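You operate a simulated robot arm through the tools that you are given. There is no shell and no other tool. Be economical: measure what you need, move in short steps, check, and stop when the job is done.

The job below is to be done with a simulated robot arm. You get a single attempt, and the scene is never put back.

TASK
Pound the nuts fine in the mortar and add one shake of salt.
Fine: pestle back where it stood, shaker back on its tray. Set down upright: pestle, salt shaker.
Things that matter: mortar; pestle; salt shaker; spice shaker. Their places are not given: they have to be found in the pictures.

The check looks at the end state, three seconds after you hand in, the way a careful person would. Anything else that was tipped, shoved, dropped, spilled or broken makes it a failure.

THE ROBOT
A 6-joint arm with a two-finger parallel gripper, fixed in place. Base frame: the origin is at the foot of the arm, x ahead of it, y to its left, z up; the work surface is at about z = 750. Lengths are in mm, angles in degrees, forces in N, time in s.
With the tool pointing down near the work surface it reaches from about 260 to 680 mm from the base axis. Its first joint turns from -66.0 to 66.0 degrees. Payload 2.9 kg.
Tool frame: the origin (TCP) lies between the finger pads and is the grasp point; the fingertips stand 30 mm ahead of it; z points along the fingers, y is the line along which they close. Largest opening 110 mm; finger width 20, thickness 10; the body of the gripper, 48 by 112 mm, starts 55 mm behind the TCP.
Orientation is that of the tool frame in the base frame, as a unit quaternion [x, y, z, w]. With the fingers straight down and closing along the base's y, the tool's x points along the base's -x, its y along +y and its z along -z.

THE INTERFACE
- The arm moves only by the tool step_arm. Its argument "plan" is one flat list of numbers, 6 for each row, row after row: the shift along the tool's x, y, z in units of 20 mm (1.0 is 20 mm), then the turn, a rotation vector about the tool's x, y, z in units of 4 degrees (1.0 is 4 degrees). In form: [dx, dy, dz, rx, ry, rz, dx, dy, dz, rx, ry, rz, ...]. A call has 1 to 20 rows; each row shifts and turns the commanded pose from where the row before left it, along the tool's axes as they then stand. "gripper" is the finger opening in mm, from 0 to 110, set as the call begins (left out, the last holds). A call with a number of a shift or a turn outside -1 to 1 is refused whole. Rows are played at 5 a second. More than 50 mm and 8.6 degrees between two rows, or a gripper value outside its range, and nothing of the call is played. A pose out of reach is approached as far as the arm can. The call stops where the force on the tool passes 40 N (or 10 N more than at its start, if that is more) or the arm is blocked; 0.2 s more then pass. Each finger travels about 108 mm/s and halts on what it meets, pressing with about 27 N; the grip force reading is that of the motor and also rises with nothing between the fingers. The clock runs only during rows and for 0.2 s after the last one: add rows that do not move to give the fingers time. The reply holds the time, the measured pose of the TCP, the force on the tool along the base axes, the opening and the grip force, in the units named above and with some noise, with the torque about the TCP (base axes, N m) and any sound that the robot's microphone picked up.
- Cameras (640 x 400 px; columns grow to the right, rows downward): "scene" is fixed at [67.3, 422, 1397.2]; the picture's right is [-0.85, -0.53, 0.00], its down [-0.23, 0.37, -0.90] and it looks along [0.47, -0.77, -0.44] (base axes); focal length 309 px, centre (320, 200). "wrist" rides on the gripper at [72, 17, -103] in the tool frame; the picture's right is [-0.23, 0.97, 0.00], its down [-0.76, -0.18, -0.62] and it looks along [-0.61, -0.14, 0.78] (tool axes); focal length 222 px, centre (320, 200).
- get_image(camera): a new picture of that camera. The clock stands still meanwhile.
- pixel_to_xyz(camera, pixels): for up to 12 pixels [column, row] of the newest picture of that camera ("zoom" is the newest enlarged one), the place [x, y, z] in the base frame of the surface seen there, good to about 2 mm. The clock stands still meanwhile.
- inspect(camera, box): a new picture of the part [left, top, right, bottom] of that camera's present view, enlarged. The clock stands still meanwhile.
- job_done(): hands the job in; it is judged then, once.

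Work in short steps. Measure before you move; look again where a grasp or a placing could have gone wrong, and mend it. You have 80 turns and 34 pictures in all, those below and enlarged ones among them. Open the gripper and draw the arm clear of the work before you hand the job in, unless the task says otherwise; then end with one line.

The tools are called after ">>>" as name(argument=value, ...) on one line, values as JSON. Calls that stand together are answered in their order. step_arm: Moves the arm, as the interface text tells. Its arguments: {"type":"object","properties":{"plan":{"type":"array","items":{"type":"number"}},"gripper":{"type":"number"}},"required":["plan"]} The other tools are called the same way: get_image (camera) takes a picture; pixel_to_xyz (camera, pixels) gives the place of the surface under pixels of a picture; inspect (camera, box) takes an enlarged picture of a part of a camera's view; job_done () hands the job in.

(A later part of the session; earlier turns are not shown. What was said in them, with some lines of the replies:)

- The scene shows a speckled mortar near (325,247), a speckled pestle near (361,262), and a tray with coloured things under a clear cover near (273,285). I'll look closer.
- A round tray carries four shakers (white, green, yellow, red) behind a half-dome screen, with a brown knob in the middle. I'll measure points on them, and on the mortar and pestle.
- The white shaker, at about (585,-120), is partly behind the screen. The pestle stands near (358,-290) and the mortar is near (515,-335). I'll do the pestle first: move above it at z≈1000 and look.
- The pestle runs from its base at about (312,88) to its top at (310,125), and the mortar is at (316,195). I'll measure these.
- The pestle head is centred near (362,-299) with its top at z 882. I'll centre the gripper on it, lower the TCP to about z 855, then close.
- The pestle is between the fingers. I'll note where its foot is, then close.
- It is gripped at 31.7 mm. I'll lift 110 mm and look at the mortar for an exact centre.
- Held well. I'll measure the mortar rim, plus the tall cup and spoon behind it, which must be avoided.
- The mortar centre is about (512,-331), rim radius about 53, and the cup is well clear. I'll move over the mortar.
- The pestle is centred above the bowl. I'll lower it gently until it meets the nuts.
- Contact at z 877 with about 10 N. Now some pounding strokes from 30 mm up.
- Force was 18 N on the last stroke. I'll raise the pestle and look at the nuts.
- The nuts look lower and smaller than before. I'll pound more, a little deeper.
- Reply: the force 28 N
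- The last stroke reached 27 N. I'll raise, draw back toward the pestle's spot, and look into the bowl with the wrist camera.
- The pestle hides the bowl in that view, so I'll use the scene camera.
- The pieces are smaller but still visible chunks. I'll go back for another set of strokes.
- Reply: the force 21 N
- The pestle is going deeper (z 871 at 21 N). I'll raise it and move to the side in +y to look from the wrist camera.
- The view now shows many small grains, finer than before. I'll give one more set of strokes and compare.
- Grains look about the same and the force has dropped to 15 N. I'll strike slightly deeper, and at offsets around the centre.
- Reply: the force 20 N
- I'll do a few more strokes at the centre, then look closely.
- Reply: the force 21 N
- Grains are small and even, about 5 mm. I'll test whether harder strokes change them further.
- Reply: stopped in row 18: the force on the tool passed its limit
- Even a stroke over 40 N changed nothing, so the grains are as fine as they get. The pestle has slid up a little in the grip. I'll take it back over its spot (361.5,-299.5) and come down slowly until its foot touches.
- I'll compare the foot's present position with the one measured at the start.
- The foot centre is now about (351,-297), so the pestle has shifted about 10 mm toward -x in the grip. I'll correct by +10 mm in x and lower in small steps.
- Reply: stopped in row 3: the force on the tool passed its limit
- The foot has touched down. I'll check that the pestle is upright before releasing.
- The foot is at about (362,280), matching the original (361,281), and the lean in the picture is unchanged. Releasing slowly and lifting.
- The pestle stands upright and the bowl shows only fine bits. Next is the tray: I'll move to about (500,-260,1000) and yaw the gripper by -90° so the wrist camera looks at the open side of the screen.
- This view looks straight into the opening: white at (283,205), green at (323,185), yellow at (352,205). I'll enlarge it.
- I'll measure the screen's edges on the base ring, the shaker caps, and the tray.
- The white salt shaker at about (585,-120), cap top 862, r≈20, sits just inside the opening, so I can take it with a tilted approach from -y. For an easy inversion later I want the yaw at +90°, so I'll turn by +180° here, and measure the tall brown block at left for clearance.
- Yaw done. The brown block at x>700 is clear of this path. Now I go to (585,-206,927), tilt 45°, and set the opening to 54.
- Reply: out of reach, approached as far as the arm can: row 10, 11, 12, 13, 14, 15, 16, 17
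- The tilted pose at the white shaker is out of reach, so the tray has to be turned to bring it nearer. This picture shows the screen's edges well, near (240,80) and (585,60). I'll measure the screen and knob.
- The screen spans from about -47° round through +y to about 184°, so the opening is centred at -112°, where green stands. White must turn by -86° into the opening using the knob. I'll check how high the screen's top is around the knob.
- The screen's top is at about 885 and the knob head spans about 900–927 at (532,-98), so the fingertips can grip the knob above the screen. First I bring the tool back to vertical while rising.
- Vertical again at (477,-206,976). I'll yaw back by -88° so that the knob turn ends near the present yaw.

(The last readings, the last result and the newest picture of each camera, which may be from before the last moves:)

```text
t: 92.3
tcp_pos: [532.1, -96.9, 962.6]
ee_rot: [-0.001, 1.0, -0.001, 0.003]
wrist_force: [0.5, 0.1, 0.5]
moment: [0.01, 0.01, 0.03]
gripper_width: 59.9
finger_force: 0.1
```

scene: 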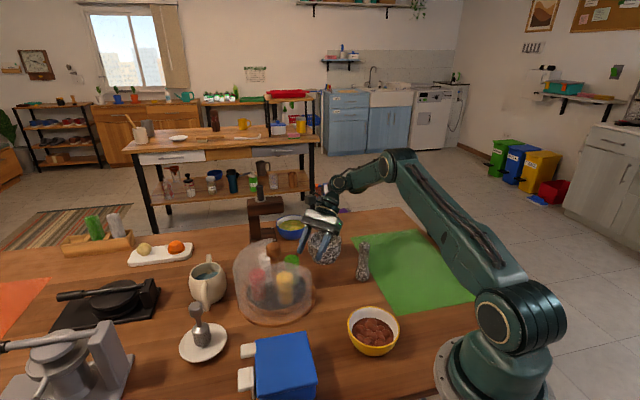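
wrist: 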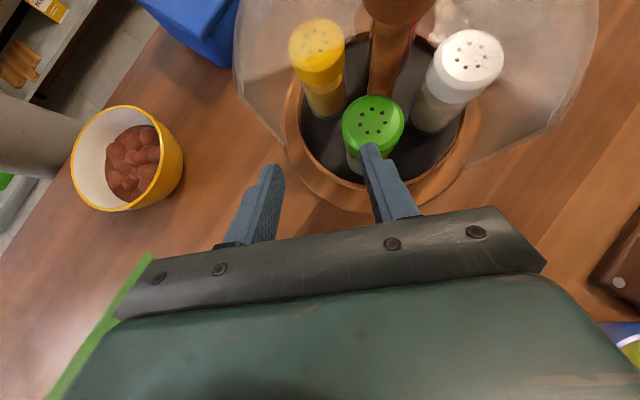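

I'm over the knob with the tips at 932. I'll lower to TCP 926, tips 896, just above the screen, and close gently.

>>> step_arm(plan=[0, -0.05, 0.6, 0, 0, 0, 0, 0, 0.6, 0, 0, 0, 0, 0, 0.6, 0, 0, 0])

>>> step_arm(plan=[0, 0, 0, 0, 0, 0, 0, 0, 0, 0, 0, 0, 0, 0, 0, 0, 0, 0], gripper=10)

```text
t: 93.1
tcp_pos: [531.0, -98.4, 925.9]
ee_rot: [-0.001, 1.0, -0.001, 0.002]
wrist_force: [0.5, -0.3, -0.3]
moment: [-0.01, 0.02, -0.02]
gripper_width: 59.7
finger_force: 0.0
```

```text
t: 93.9
tcp_pos: [530.2, -99.6, 926.6]
ee_rot: [-0.001, 1.0, -0.001, 0.003]
wrist_force: [0.6, -3.3, -3.0]
moment: [0.17, -0.49, -0.04]
gripper_width: 38.8
finger_force: 45.4
```

The knob is held (38.8 mm wide). I'll start turning clockwise gently and watch the torque.

>>> step_arm(plan=[0, 0, 0, 0, 0, 0.3, 0, 0, 0, 0, 0, 0.5, 0, 0, 0, 0, 0, 0.5, 0, 0, 0, 0, 0, 0.5, 0, 0, 0, 0, 0, 0.5])

>>> inspect(camera="scene", box=[225, 230, 325, 330])

```text
t: 95.1
tcp_pos: [530.6, -97.9, 926.4]
ee_rot: [0.079, 0.997, -0.001, 0.003]
wrist_force: [-3.3, 2.7, 11.7]
moment: [0.39, -0.15, 0.02]
gripper_width: 38.8
finger_force: 44.7
```

```text
4.00 times, centred on (275, 280) of scene
```

zoom: 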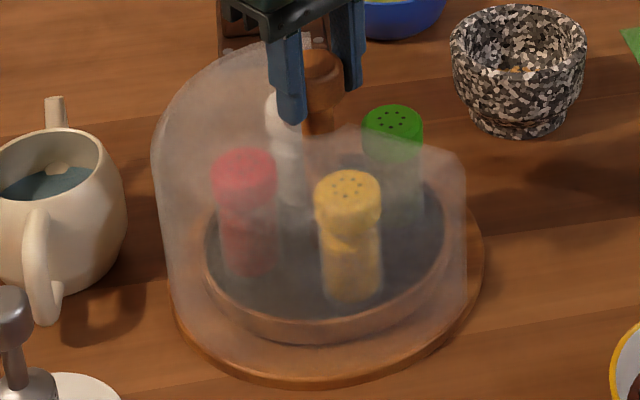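

The tray turns with the knob: green moved right, yellow moved left. I'll continue by the remaining 77°.

>>> step_arm(plan=[0, 0, 0, 0, 0, 0.6, 0, 0, 0, 0, 0, 0.7, 0, 0, 0, 0, 0, 0.7, 0, 0, 0, 0, 0, 0.7, 0, 0, 0, 0, 0, 0.7, 0, 0, 0, 0, 0, 0.7, 0, 0, 0, 0, 0, 0.7, 0, 0, 0, 0, 0, 0.7, 0, 0, 0, 0, 0, 0.7, 0, 0, 0, 0, 0, 0.7, 0, 0, 0, 0, 0, 0.7, 0, 0, 0, 0, 0, 0.7, 0, 0, 0, 0, 0, 0.7, 0, 0, 0, 0, 0, 0.7, 0, 0, 0, 0, 0, 0.7])

>>> step_arm(plan=[0, 0, 0, 0, 0, 0.7, 0, 0, 0, 0, 0, 0.7, 0, 0, 0, 0, 0, 0.7, 0, 0, 0, 0, 0, 0.7, 0, 0, 0, 0, 0, 0.7, 0, 0, 0, 0, 0, 0.7, 0, 0, 0, 0, 0, 0.7, 0, 0, 0, 0, 0, 0.7, 0, 0, 0, 0, 0, 0.7, 0, 0, 0, 0, 0, 0.7, 0, 0, 0, 0, 0, 0.7, 0, 0, 0, 0, 0, 0.7, 0, 0, 0, 0, 0, 0.4, 0, 0, 0, 0, 0, 0])

```text
t: 98.3
tcp_pos: [533.8, -95.1, 926.8]
ee_rot: [0.424, 0.906, 0.003, 0.005]
wrist_force: [22.2, 29.2, 2.0]
moment: [-0.42, 0.4, 0.27]
gripper_width: 38.8
finger_force: 45.1
```

```text
t: 99.8
tcp_pos: [535.1, -94.4, 925.7]
ee_rot: [0.552, 0.834, 0.005, 0.005]
wrist_force: [6.7, 3.9, -3.6]
moment: [-0.5, 0.64, 0.06]
gripper_width: 38.9
finger_force: 44.7
stopped in row 7: the force on the tool passed its limit (the readings are from after the stop); the commanded pose is now the measured one
```

It stopped at about 67° of turn because a small grip offset built up side force. White should now be near -93°, well inside the opening, so I'll release the knob, rise, and look.

>>> step_arm(plan=[0, 0, 0, 0, 0, 0, 0, 0, 0, 0, 0, 0, 0, 0, -1, 0, 0, 0, 0, 0, -1, 0, 0, 0, 0, 0, -1, 0, 0, 0, 1, 0, -0.5, 0, 0, 0, 1, 0, 0, 0, 0, 0], gripper=60)

>>> inspect(camera="scene", box=[225, 230, 325, 330])

```text
t: 101.4
tcp_pos: [517.8, -57.6, 996.7]
ee_rot: [0.552, 0.834, 0.004, 0.006]
wrist_force: [0.1, -0.2, 0.4]
moment: [-0.04, -0.02, -0.03]
gripper_width: 59.7
finger_force: 0.0
```

```text
4.00 times, centred on (275, 280) of scene
```

zoom: 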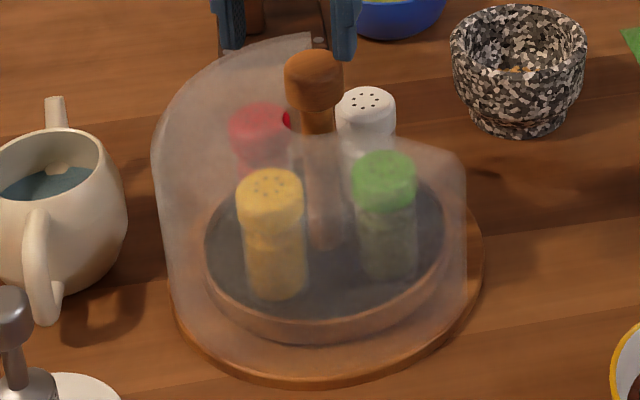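

White is now in the opening. I'll measure its cap.

>>> pixel_to_xyz(camera="zoom", pixels=[[366, 98], [340, 105], [393, 105], [366, 90], [366, 108], [385, 165], [365, 130], [262, 115], [270, 185], [315, 60]])

```text
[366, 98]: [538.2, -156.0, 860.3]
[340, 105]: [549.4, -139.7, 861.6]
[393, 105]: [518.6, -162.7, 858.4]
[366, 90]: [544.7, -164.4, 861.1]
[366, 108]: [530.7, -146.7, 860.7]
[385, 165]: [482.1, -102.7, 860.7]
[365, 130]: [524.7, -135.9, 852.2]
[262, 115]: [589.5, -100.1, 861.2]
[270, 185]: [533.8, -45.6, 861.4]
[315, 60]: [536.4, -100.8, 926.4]
```

The cap centre is about (536,-154) with its top at 861. I'll go to the pre-grasp point at (528,-201,913) on the open side, with the tool yawed to point toward az 80°.

>>> step_arm(plan=[-0.968, -0.333, 0, 0, 0, 0, -0.968, -0.333, 0, 0, 0, 0, -0.968, -0.333, 0, 0, 0, 0, -0.968, -0.333, 0, 0, 0, 0, -0.968, -0.333, 0, 0, 0, 0, -0.968, -0.333, 0, 0, 0, 0, -0.968, -0.333, 0, 0, 0, 0, 0, 0, 0.465, 0, 0, 0.917, 0, 0, 0.465, 0, 0, 0.917, 0, 0, 0.465, 0, 0, 0.917, 0, 0, 0.465, 0, 0, 0.917, 0, 0, 0.465, 0, 0, 0.917, 0, 0, 0.465, 0, 0, 0.917, 0, 0, 0.465, 0, 0, 0.917, 0, 0, 0.465, 0, 0, 0.917, 0, 0, 0.465, 0, 0, 0.917])

>>> step_arm(plan=[0, 0, 0, 0, 0.875, 0, 0, 0, 0, 0, 0.875, 0, 0, 0, 0, 0, 0.875, 0, 0, 0, 0, 0, 0.875, 0, 0, 0, 0, 0, 0.875, 0, 0, 0, 0, 0, 0.875, 0, 0, 0, 0, 0, 0.875, 0, 0, 0, 0, 0, 0.875, 0, 0, 0, 0, 0, 0.875, 0, 0, 0, 0, 0, 0.875, 0])

```text
t: 104.8
tcp_pos: [529.7, -200.5, 913.1]
ee_rot: [0.767, 0.642, 0.006, 0.004]
wrist_force: [-1.0, -0.3, 0.6]
moment: [-0.03, -0.01, 0.0]
gripper_width: 60.0
finger_force: 0.0
```

```text
t: 107.0
tcp_pos: [529.2, -200.2, 912.7]
ee_rot: [0.729, 0.614, 0.236, -0.19]
wrist_force: [0.5, 0.4, 0.3]
moment: [0.01, 0.03, 0.0]
gripper_width: 59.9
finger_force: 0.0
```

The tilt worked. I'll advance 75 mm along the tool axis and check before closing.

>>> step_arm(plan=[0, -0.05, 0.93, 0, 0, 0, 0, -0.05, 0.93, 0, 0, 0, 0, 0, 0.93, 0, 0, 0, 0, 0, 0.5, 0, 0, 0, 0, 0, 0.44, 0, 0, 0])

>>> get_image(camera="wrist")

```text
t: 108.2
tcp_pos: [535.4, -158.8, 852.5]
ee_rot: [0.73, 0.613, 0.237, -0.189]
wrist_force: [-0.4, -0.6, -0.3]
moment: [-0.02, 0.0, 0.03]
gripper_width: 60.2
finger_force: 0.0
```

```text
6 pictures are left
```

wrist: 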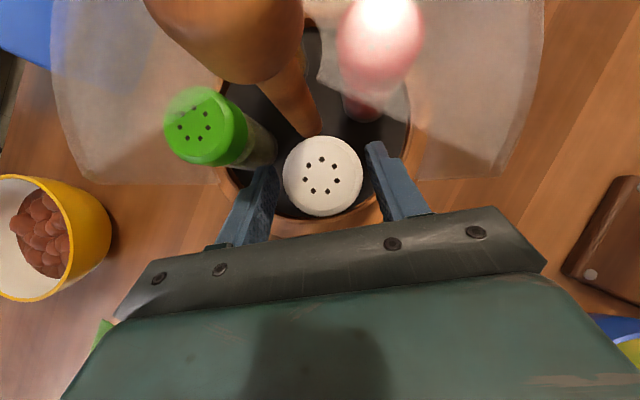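

White sits cleanly between the fingers. Closing.

>>> step_arm(plan=[0, 0, 0, 0, 0, 0, 0, 0, 0, 0, 0, 0, 0, 0, 0, 0, 0, 0], gripper=30)

```text
t: 109.0
tcp_pos: [534.4, -159.6, 851.7]
ee_rot: [0.729, 0.614, 0.236, -0.19]
wrist_force: [-0.4, 0.1, 0.6]
moment: [0.0, 0.0, 0.0]
gripper_width: 41.0
finger_force: 27.2
```

Gripped at 41 mm. I'll lift straight up 60 mm, then up and back out of the opening, keeping the shaker upright.

>>> step_arm(plan=[0.287, 0, -0.41, 0, 0, 0, 0.574, 0, -0.817, 0, 0, 0, 0.574, 0, -0.817, 0, 0, 0, 0.574, 0, -0.817, 0, 0, 0, -0.163, 0.12, -0.969, 0, 0, 0, -0.163, 0.12, -0.969, 0, 0, 0, -0.163, 0.12, -0.969, 0, 0, 0, -0.163, 0.12, -0.969, 0, 0, 0, -0.163, 0.12, -0.969, 0, 0, 0])

>>> inspect(camera="scene", box=[225, 180, 375, 320])

```text
t: 111.0
tcp_pos: [513.1, -211.7, 981.3]
ee_rot: [0.73, 0.613, 0.237, -0.187]
wrist_force: [0.1, 0.0, 0.0]
moment: [0.02, 0.03, 0.0]
gripper_width: 30.3
finger_force: 0.1
out of reach, approached as far as the arm can: row 8, 9
```

```text
2.86 times, centred on (300, 250) of scene
```

zoom: 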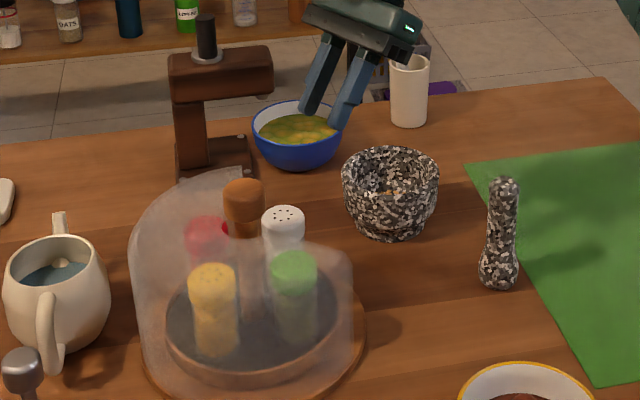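

The grip slipped off the cap. The shaker is still standing upright on the tray at (283,215) in this view, and the fingers are empty. I'll measure it again and grip lower, on the body.

>>> pixel_to_xyz(camera="zoom", pixels=[[283, 214], [264, 218], [302, 218], [283, 206], [283, 224], [283, 240], [215, 275], [293, 265], [502, 182], [497, 285]])

```text
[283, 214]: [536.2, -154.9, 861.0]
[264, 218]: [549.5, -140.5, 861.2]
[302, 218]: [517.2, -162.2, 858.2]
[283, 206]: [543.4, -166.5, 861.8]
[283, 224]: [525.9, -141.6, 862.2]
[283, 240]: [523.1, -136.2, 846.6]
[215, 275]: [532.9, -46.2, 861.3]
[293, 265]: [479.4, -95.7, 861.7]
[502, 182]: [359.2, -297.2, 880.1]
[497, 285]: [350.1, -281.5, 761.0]
```

The shaker has not moved: centre (535,-153.5). I'll line up again lower and advance along the tool axis to TCP (534,-158,818).

>>> step_arm(plan=[-0.595, 0.111, 0.82, 0, 0, 0, -0.595, 0.111, 0.82, 0, 0, 0, -0.595, 0.111, 0.82, 0, 0, 0, -0.595, 0.111, 0.82, 0, 0, 0, 0, 0, 0, 0, 0, 0], gripper=60)

```text
t: 112.2
tcp_pos: [525.2, -213.1, 899.5]
ee_rot: [0.729, 0.614, 0.235, -0.19]
wrist_force: [-0.5, 0.1, -0.4]
moment: [-0.03, 0.0, 0.0]
gripper_width: 60.0
finger_force: 0.1
```

Aligned. Advancing 98 mm along the axis, then closing on the body.

>>> step_arm(plan=[-0.05, -0.125, 0.92, 0, 0, 0, 0, 0, 1, 0, 0, 0, 0, 0, 1, 0, 0, 0, 0, 0, 1, 0, 0, 0, 0, 0, 0.6, 0, 0, 0, 0, 0, 0.4, 0, 0, 0])

>>> step_arm(plan=[0, 0, 0, 0, 0, 0, 0, 0, 0, 0, 0, 0, 0, 0, 0, 0, 0, 0, 0, 0, 0, 0, 0, 0], gripper=0)

```text
t: 113.6
tcp_pos: [533.4, -160.7, 817.5]
ee_rot: [0.73, 0.612, 0.236, -0.188]
wrist_force: [0.7, -0.1, -0.1]
moment: [-0.01, -0.02, 0.01]
gripper_width: 59.8
finger_force: 0.0
```

```text
t: 114.6
tcp_pos: [533.2, -158.7, 818.0]
ee_rot: [0.73, 0.613, 0.236, -0.19]
wrist_force: [0.8, -0.8, 0.7]
moment: [0.02, -0.02, -0.05]
gripper_width: 40.9
finger_force: 26.8
```

Held at 40.9 mm. I'll lift 24 mm and check that it stays in the grip.

>>> step_arm(plan=[0.115, 0, -0.163, 0, 0, 0, 0.287, 0, -0.41, 0, 0, 0, 0.287, 0, -0.41, 0, 0, 0])

```text
t: 115.4
tcp_pos: [533.2, -157.6, 842.8]
ee_rot: [0.73, 0.613, 0.236, -0.189]
wrist_force: [0.2, 0.1, -1.1]
moment: [-0.02, -0.02, 0.0]
gripper_width: 41.1
finger_force: 27.1
```

It is holding. I'll carry it out of the opening, up and toward (480,-230,925), upright.

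>>> step_arm(plan=[-0.15, -0.32, -0.95, 0, 0, 0, -0.15, -0.32, -0.95, 0, 0, 0, -0.15, -0.32, -0.95, 0, 0, 0, -0.15, -0.32, -0.95, 0, 0, 0, -0.15, -0.32, -0.95, 0, 0, 0, -0.15, -0.32, -0.95, 0, 0, 0])

```text
t: 116.8
tcp_pos: [479.0, -230.7, 928.1]
ee_rot: [0.73, 0.613, 0.236, -0.189]
wrist_force: [0.3, 0.1, -0.4]
moment: [0.01, 0.01, 0.0]
gripper_width: 40.8
finger_force: 28.0
```

Stable. Now I untilt the tool, raise a little, and yaw toward the pouring direction (tool x to az 130°).

>>> step_arm(plan=[0, 0, -0.2, 0, -0.875, 0, 0, 0, -0.2, 0, -0.875, 0, 0, 0, -0.2, 0, -0.875, 0, 0, 0, -0.2, 0, -0.875, 0, 0, 0, -0.2, 0, -0.875, 0, 0, 0, -0.2, 0, -0.875, 0, 0, 0, -0.2, 0, -0.875, 0, 0, 0, -0.2, 0, -0.875, 0, 0, 0, -0.2, 0, -0.875, 0, 0, 0, -0.2, 0, -0.875, 0])

>>> step_arm(plan=[0, 0, 0, 0, 0, -0.9, 0, 0, 0, 0, 0, -0.9, 0, 0, 0, 0, 0, -0.9, 0, 0, 0, 0, 0, -0.9, 0, 0, 0, 0, 0, -0.9, 0, 0, 0, 0, 0, -0.9, 0, 0, 0, 0, 0, -0.9, 0, 0, 0, 0, 0, -0.9, 0, 0, 0, 0, 0, -0.9, 0, 0, 0, 0, 0, -0.9, 0, 0, 0, 0, 0, -0.9, 0, 0, 0, 0, 0, -0.9, 0, 0, 0, 0, 0, -0.9, 0, 0, 0, 0, 0, -0.9])

```text
t: 119.0
tcp_pos: [477.1, -245.8, 962.7]
ee_rot: [0.767, 0.642, 0.006, 0.004]
wrist_force: [-0.5, -0.5, -0.6]
moment: [0.04, 0.0, -0.01]
gripper_width: 40.8
finger_force: 26.7
```

```text
t: 122.0
tcp_pos: [477.1, -244.3, 962.4]
ee_rot: [0.421, 0.907, 0.003, 0.006]
wrist_force: [-0.5, 0.4, -1.0]
moment: [0.0, -0.02, -0.02]
gripper_width: 40.9
finger_force: 27.4
```

Yaw is 50°. Now I translate to (534,-358,962), so that the tilted cap will be over the mortar centre.

>>> step_arm(plan=[-0.883, -0.21, 0, 0, 0, 0, -0.883, -0.21, 0, 0, 0, 0, -0.883, -0.21, 0, 0, 0, 0, -0.883, -0.21, 0, 0, 0, 0, -0.883, -0.21, 0, 0, 0, 0, -0.883, -0.21, 0, 0, 0, 0, -0.883, -0.21, 0, 0, 0, 0, 0, 0, 0, 0, -0.9, 0, 0, 0, 0, 0, -0.9, 0, 0, 0, 0, 0, -0.9, 0, 0, 0, 0, 0, -0.9, 0, 0, 0, 0, 0, -0.9, 0, 0, 0, 0, 0, -0.9, 0, 0, 0, 0, 0, -0.9, 0, 0, 0, 0, 0, -0.9, 0])

```text
t: 125.2
tcp_pos: [534.9, -358.1, 964.1]
ee_rot: [0.408, 0.877, -0.101, 0.232]
wrist_force: [0.4, 0.6, -1.4]
moment: [-0.01, -0.02, -0.02]
gripper_width: 41.1
finger_force: 27.3
```

Tool tilt is 29° and shaker tilt about 64°. I'll continue tilting over the mortar to about 118°, slowly.

>>> step_arm(plan=[0, 0, 0, 0, -0.9, 0, 0, 0, 0, 0, -0.9, 0, 0, 0, 0, 0, -0.9, 0, 0, 0, 0, 0, -0.9, 0, 0, 0, 0, 0, -0.9, 0, 0, 0, 0, 0, -0.9, 0, 0, 0, 0, 0, -0.9, 0, 0, 0, 0, 0, -0.9, 0, 0, 0, 0, 0, -0.9, 0, 0, 0, 0, 0, -0.9, 0, 0, 0, 0, 0, -0.9, 0, 0, 0, 0, 0, -0.9, 0, 0, 0, 0, 0, -0.9, 0, 0, 0, 0, 0, -0.9, 0, 0, 0, 0, 0, -0.9, 0])

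>>> inspect(camera="scene", box=[285, 180, 375, 270])

```text
t: 128.4
tcp_pos: [535.2, -357.1, 963.0]
ee_rot: [0.318, 0.676, -0.276, 0.605]
wrist_force: [-0.3, -0.4, -0.2]
moment: [-0.01, 0.01, 0.04]
gripper_width: 40.9
finger_force: 27.2
```

```text
4.44 times, centred on (330, 225) of scene
```

zoom: 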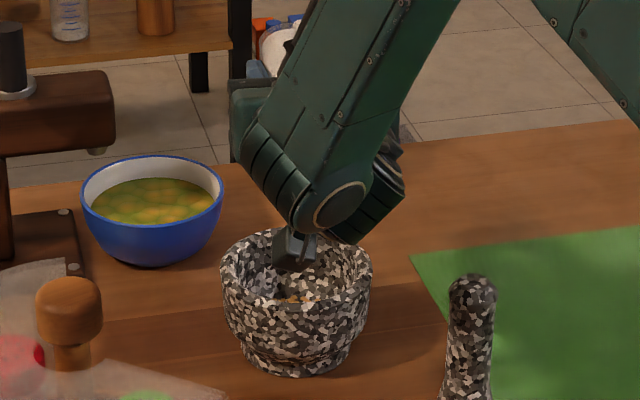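

The arm hides the shaker from this camera, but the pose shows the shaker at about 118° over the bowl. I'll tilt another 15° and give one quick down-up shake, then hold.

>>> step_arm(plan=[0, 0, 0, 0, -0.95, 0, 0, 0, 0, 0, -0.95, 0, 0, 0, 0, 0, -0.95, 0, 0, 0, 0, 0, -0.95, 0, 0, 0, 0, 0, 0, 0])

>>> get_image(camera="wrist")

```text
t: 129.6
tcp_pos: [535.0, -357.9, 962.0]
ee_rot: [0.278, 0.591, -0.314, 0.689]
wrist_force: [-0.6, 0.0, -0.7]
moment: [0.0, 0.01, -0.05]
gripper_width: 40.7
finger_force: 26.8
```

```text
3 pictures are left
```

wrist: 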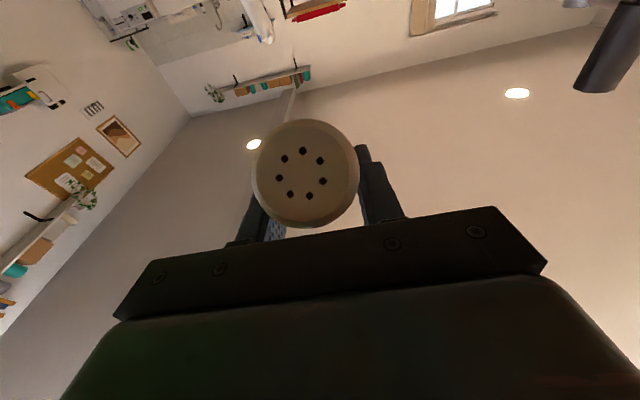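

The cap is inverted and firmly held. One quick down-up shake.

>>> step_arm(plan=[1, 0, 0, 0, 0, 0, -1, 0, 0, 0, 0, 0, 0, 0, 0, 0, 0, 0, 0, 0, 0, 0, 0, 0])

```text
t: 130.6
tcp_pos: [534.3, -358.9, 964.6]
ee_rot: [0.279, 0.591, -0.315, 0.689]
wrist_force: [-0.2, -0.1, -0.4]
moment: [0.0, -0.02, 0.02]
gripper_width: 40.9
finger_force: 26.9
```

No sound was reported. I'll turn the shaker back up over the bowl, draw aside, and look for salt.

>>> step_arm(plan=[0, 0, 0, 0, 0.9, 0, 0, 0, 0, 0, 0.9, 0, 0, 0, 0, 0, 0.9, 0, 0, 0, 0, 0, 0.9, 0, 0, 0, 0, 0, 0.9, 0, 0, 0, 0, 0, 0.9, 0, 0, 0, 0, 0, 0.9, 0, 0, 0, 0, 0, 0.9, 0, 0, 0, 0, 0, 0.9, 0, 0, 0, 0, 0, 0.9, 0, 0, 0, 0, 0, 0.9, 0, 0, 0, 0, 0, 0.9, 0, 0, 0, 0, 0, 0.9, 0, 0, 0, 0, 0, 0.9, 0, 0, 0, 0, 0, 0.9, 0, 0, 0, 0, 0, 0.9, 0, 0, 0, 0, 0, 0.9, 0, 0, 0, 0, 0, 0.9, 0, 0, 0, 0, 0, 0.9, 0, 0, 0, 0, 0, 0.9, 0])

>>> step_arm(plan=[0, 0, 0, 0, 0.9, 0, 0, 0, 0, 0, 0.9, 0, 0, 0, 0, 0, 0.9, 0, 0, 0, 0, 0, 0.9, 0, 0, 0, 0, 0, 0.9, 0, 0, 0, 0, 0, 0.9, 0, 0, 0, 0, 0, 0.9, 0, 0.883, 0.21, 0, 0, 0.2, 0, 0.883, 0.21, 0, 0, 0, 0, 0.883, 0.21, 0, 0, 0, 0, 0.883, 0.21, 0, 0, 0, 0, 0.883, 0.21, 0, 0, 0, 0, 0.883, 0.21, 0, 0, 0, 0, 0.883, 0.21, 0, 0, 0, 0])

>>> inspect(camera="scene", box=[300, 210, 350, 265])

```text
t: 134.8
tcp_pos: [533.5, -358.8, 961.7]
ee_rot: [0.41, 0.883, -0.091, 0.21]
wrist_force: [-0.8, 0.3, -0.2]
moment: [0.02, -0.03, 0.02]
gripper_width: 41.0
finger_force: 26.6
```

```text
t: 137.8
tcp_pos: [477.2, -245.7, 962.5]
ee_rot: [0.421, 0.907, 0.004, 0.006]
wrist_force: [-0.7, -0.7, -1.4]
moment: [-0.01, 0.01, 0.02]
gripper_width: 41.1
finger_force: 26.9
```

```text
7.27 times, centred on (325, 238) of scene
```

zoom: 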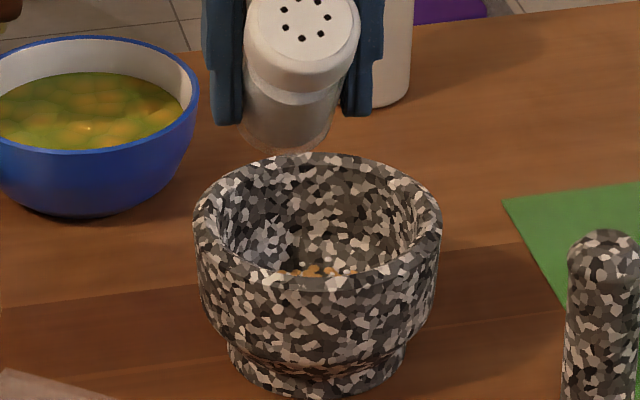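

A few pale specks seem to lie on the nuts, but the rim hides most of them. I'll move sideways so the wrist camera can look down into the bowl past the fingers.

>>> step_arm(plan=[0.145, 0.955, 0, 0, 0, 0, 0.145, 0.955, 0, 0, 0, 0, 0.145, 0.955, 0, 0, 0, 0, 0.145, 0.955, 0, 0, 0, 0])

>>> inspect(camera="wrist", box=[170, 80, 330, 220])

```text
t: 138.8
tcp_pos: [527.1, -187.5, 962.1]
ee_rot: [0.421, 0.907, 0.004, 0.007]
wrist_force: [0.7, 0.2, -0.8]
moment: [-0.03, -0.02, 0.0]
gripper_width: 40.7
finger_force: 26.6
```

```text
2.86 times, centred on (250, 150) of wrist
```

zoom: 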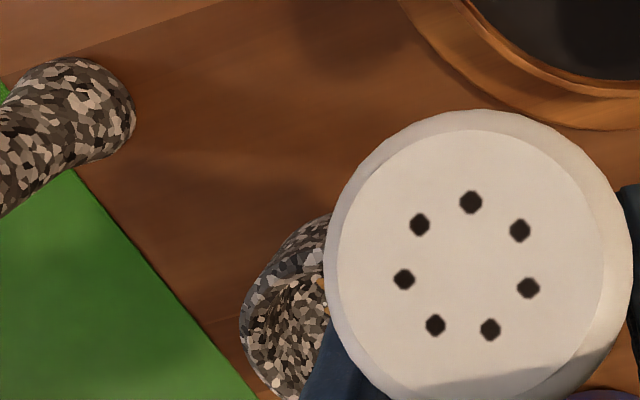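

The shaker hides the bowl here. I'll use the last picture for a tight scene view of the bowl, as at t=20, to look for salt on the nuts.

>>> inspect(camera="scene", box=[310, 232, 342, 252])

```text
16.00 times, centred on (326, 242) of scene
```

zoom: 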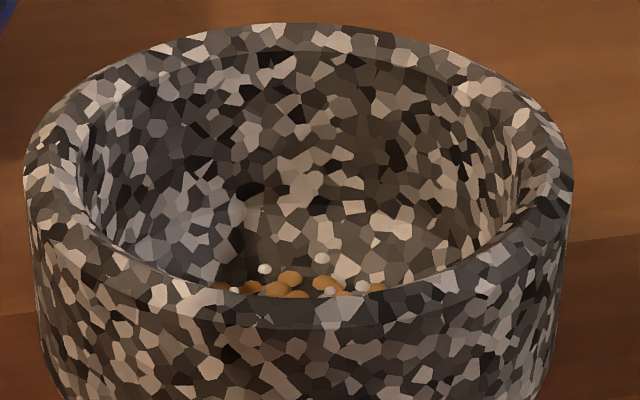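

White salt grains are visible on the nuts, at (264,269), (323,258) and (362,286), so one shake is done. Now I retrace the path: back, yaw +50°, and tilt so the shaker is upright again.

>>> step_arm(plan=[-0.145, -0.955, 0, 0, 0, 0, -0.145, -0.955, 0, 0, 0, 0, -0.145, -0.955, 0, 0, 0, 0, -0.145, -0.955, 0, 0, 0, 0, 0, 0, 0, 0, 0, 0.9, 0, 0, 0, 0, 0, 0.9, 0, 0, 0, 0, 0, 0.9, 0, 0, 0, 0, 0, 0.9, 0, 0, 0, 0, 0, 0.9, 0, 0, 0, 0, 0, 0.9, 0, 0, 0, 0, 0, 0.9, 0, 0, 0, 0, 0, 0.9, 0, 0, 0, 0, 0, 0.9, 0, 0, 0, 0, 0, 0.9, 0, 0, 0, 0, 0, 0.9, 0, 0, 0, 0, 0, 0.9, 0, 0, 0, 0, 0, 0.9, 0, 0, 0, 0, 0, 0.9])

>>> step_arm(plan=[0, 0, 0.2, 0, 0.875, 0, 0, 0, 0.2, 0, 0.875, 0, 0, 0, 0.2, 0, 0.875, 0, 0, 0, 0.2, 0, 0.875, 0, 0, 0, 0.2, 0, 0.875, 0, 0, 0, 0.2, 0, 0.875, 0, 0, 0, 0.2, 0, 0.875, 0, 0, 0, 0.2, 0, 0.875, 0, 0, 0, 0.2, 0, 0.875, 0, 0, 0, 0.2, 0, 0.875, 0, 0, 0, 0, 0, 0, 0])

```text
t: 142.6
tcp_pos: [477.3, -245.1, 962.2]
ee_rot: [0.767, 0.641, 0.006, 0.004]
wrist_force: [0.2, -0.9, -1.0]
moment: [0.05, -0.02, 0.03]
gripper_width: 40.8
finger_force: 26.7
```

```text
t: 145.0
tcp_pos: [478.4, -233.8, 922.9]
ee_rot: [0.729, 0.613, 0.238, -0.19]
wrist_force: [0.6, 0.1, -0.6]
moment: [0.0, -0.01, 0.01]
gripper_width: 40.8
finger_force: 26.8
```

The tool orientation matches the grasp. I'll retrace into the opening, to just above the tray.

>>> step_arm(plan=[0.184, 0.326, 0.95, 0, 0, 0, 0.184, 0.326, 0.95, 0, 0, 0, 0.184, 0.326, 0.95, 0, 0, 0, 0.184, 0.326, 0.95, 0, 0, 0, 0.184, 0.326, 0.95, 0, 0, 0, 0.184, 0.326, 0.95, 0, 0, 0, 0, 0, 0, 0, 0, 0])

```text
t: 146.6
tcp_pos: [533.3, -159.5, 845.2]
ee_rot: [0.73, 0.613, 0.236, -0.189]
wrist_force: [-0.3, -0.5, -0.8]
moment: [0.01, 0.0, -0.01]
gripper_width: 41.2
finger_force: 26.7
```

Aligned within 2 mm. I'll lower 22 mm, then small steps until it touches.

>>> step_arm(plan=[-0.287, 0, 0.41, 0, 0, 0, -0.172, 0, 0.245, 0, 0, 0, -0.115, 0, 0.163, 0, 0, 0, -0.057, 0, 0.082, 0, 0, 0])

>>> step_arm(plan=[-0.043, 0, 0.061, 0, 0, 0, -0.043, 0, 0.061, 0, 0, 0, 0, 0, 0, 0, 0, 0])

```text
t: 147.6
tcp_pos: [534.1, -158.4, 822.6]
ee_rot: [0.729, 0.614, 0.236, -0.189]
wrist_force: [0.8, 0.4, 0.5]
moment: [0.03, 0.0, 0.0]
gripper_width: 40.9
finger_force: 27.0
```

```text
t: 148.4
tcp_pos: [533.2, -157.5, 819.6]
ee_rot: [0.729, 0.613, 0.236, -0.19]
wrist_force: [0.0, -0.6, -1.5]
moment: [-0.02, 0.01, -0.02]
gripper_width: 40.8
finger_force: 27.0
```

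Not touching yet at 819.6 (the grasp was at 818). Small steps further.

>>> step_arm(plan=[-0.03, 0, 0.041, 0, 0, 0, -0.03, 0, 0.041, 0, 0, 0, 0, 0, 0, 0, 0, 0])

```text
t: 149.2
tcp_pos: [534.9, -159.7, 819.2]
ee_rot: [0.73, 0.613, 0.237, -0.188]
wrist_force: [-0.9, -1.0, 13.1]
moment: [0.08, 0.23, 0.03]
gripper_width: 41.1
finger_force: 26.9
```

Contact at 13 N. I'll open, then back straight out along the tool axis.

>>> step_arm(plan=[0, 0, 0, 0, 0, 0, 0, 0, 0, 0, 0, 0, 0, 0, 0, 0, 0, 0], gripper=48)

>>> step_arm(plan=[0, 0, 0, 0, 0, 0, 0, 0, -0.4, 0, 0, 0, 0, 0, -0.8, 0, 0, 0, 0, 0, -1, 0, 0, 0, 0, 0, -1, 0, 0, 0, 0, 0, -1, 0, 0, 0, 0, 0, -0.8, 0, 0, 0], gripper=62)

```text
t: 150.0
tcp_pos: [533.7, -158.9, 817.6]
ee_rot: [0.729, 0.614, 0.235, -0.189]
wrist_force: [-0.5, -0.2, 0.0]
moment: [0.0, 0.01, 0.0]
gripper_width: 47.7
finger_force: 0.0
```

```text
t: 151.6
tcp_pos: [522.8, -215.5, 899.9]
ee_rot: [0.73, 0.613, 0.236, -0.189]
wrist_force: [0.8, 0.6, 0.0]
moment: [0.01, 0.0, -0.01]
gripper_width: 61.8
finger_force: 0.0
```

Released without disturbance. Now I untilt and rise clear of the work.

>>> step_arm(plan=[0, 0, -0.3, 0, -0.875, 0, 0, 0, -0.3, 0, -0.875, 0, 0, 0, -0.3, 0, -0.875, 0, 0, 0, -0.3, 0, -0.875, 0, 0, 0, -0.3, 0, -0.875, 0, 0, 0, -0.3, 0, -0.875, 0, 0, 0, -0.3, 0, -0.875, 0, 0, 0, -0.3, 0, -0.875, 0, 0, 0, -0.3, 0, -0.875, 0, 0, 0, -0.3, 0, -0.875, 0, 0, 0, -1, 0, 0, 0, 0, 0, -1, 0, 0, 0, 0, 0, -1, 0, 0, 0, 0, 0, -1, 0, 0, 0, 0, 0, -1, 0, 0, 0])

```text
t: 154.8
tcp_pos: [516.8, -235.9, 1057.1]
ee_rot: [0.767, 0.642, 0.006, 0.005]
wrist_force: [-0.3, 0.6, 0.9]
moment: [-0.03, 0.0, -0.04]
gripper_width: 62.0
finger_force: 0.2
```

The arm is clear at z 1057 with the gripper open and empty, so I'm handing in the job.

>>> job_done()

```text
The job is handed in.
```

I pounded the nuts to small, even grains and added one shake of salt. The pestle is back upright on its spot and the salt shaker is back on its tray. I had no pictures left to check the shaker after its release, and the tray is still turned about 67° from how it started.
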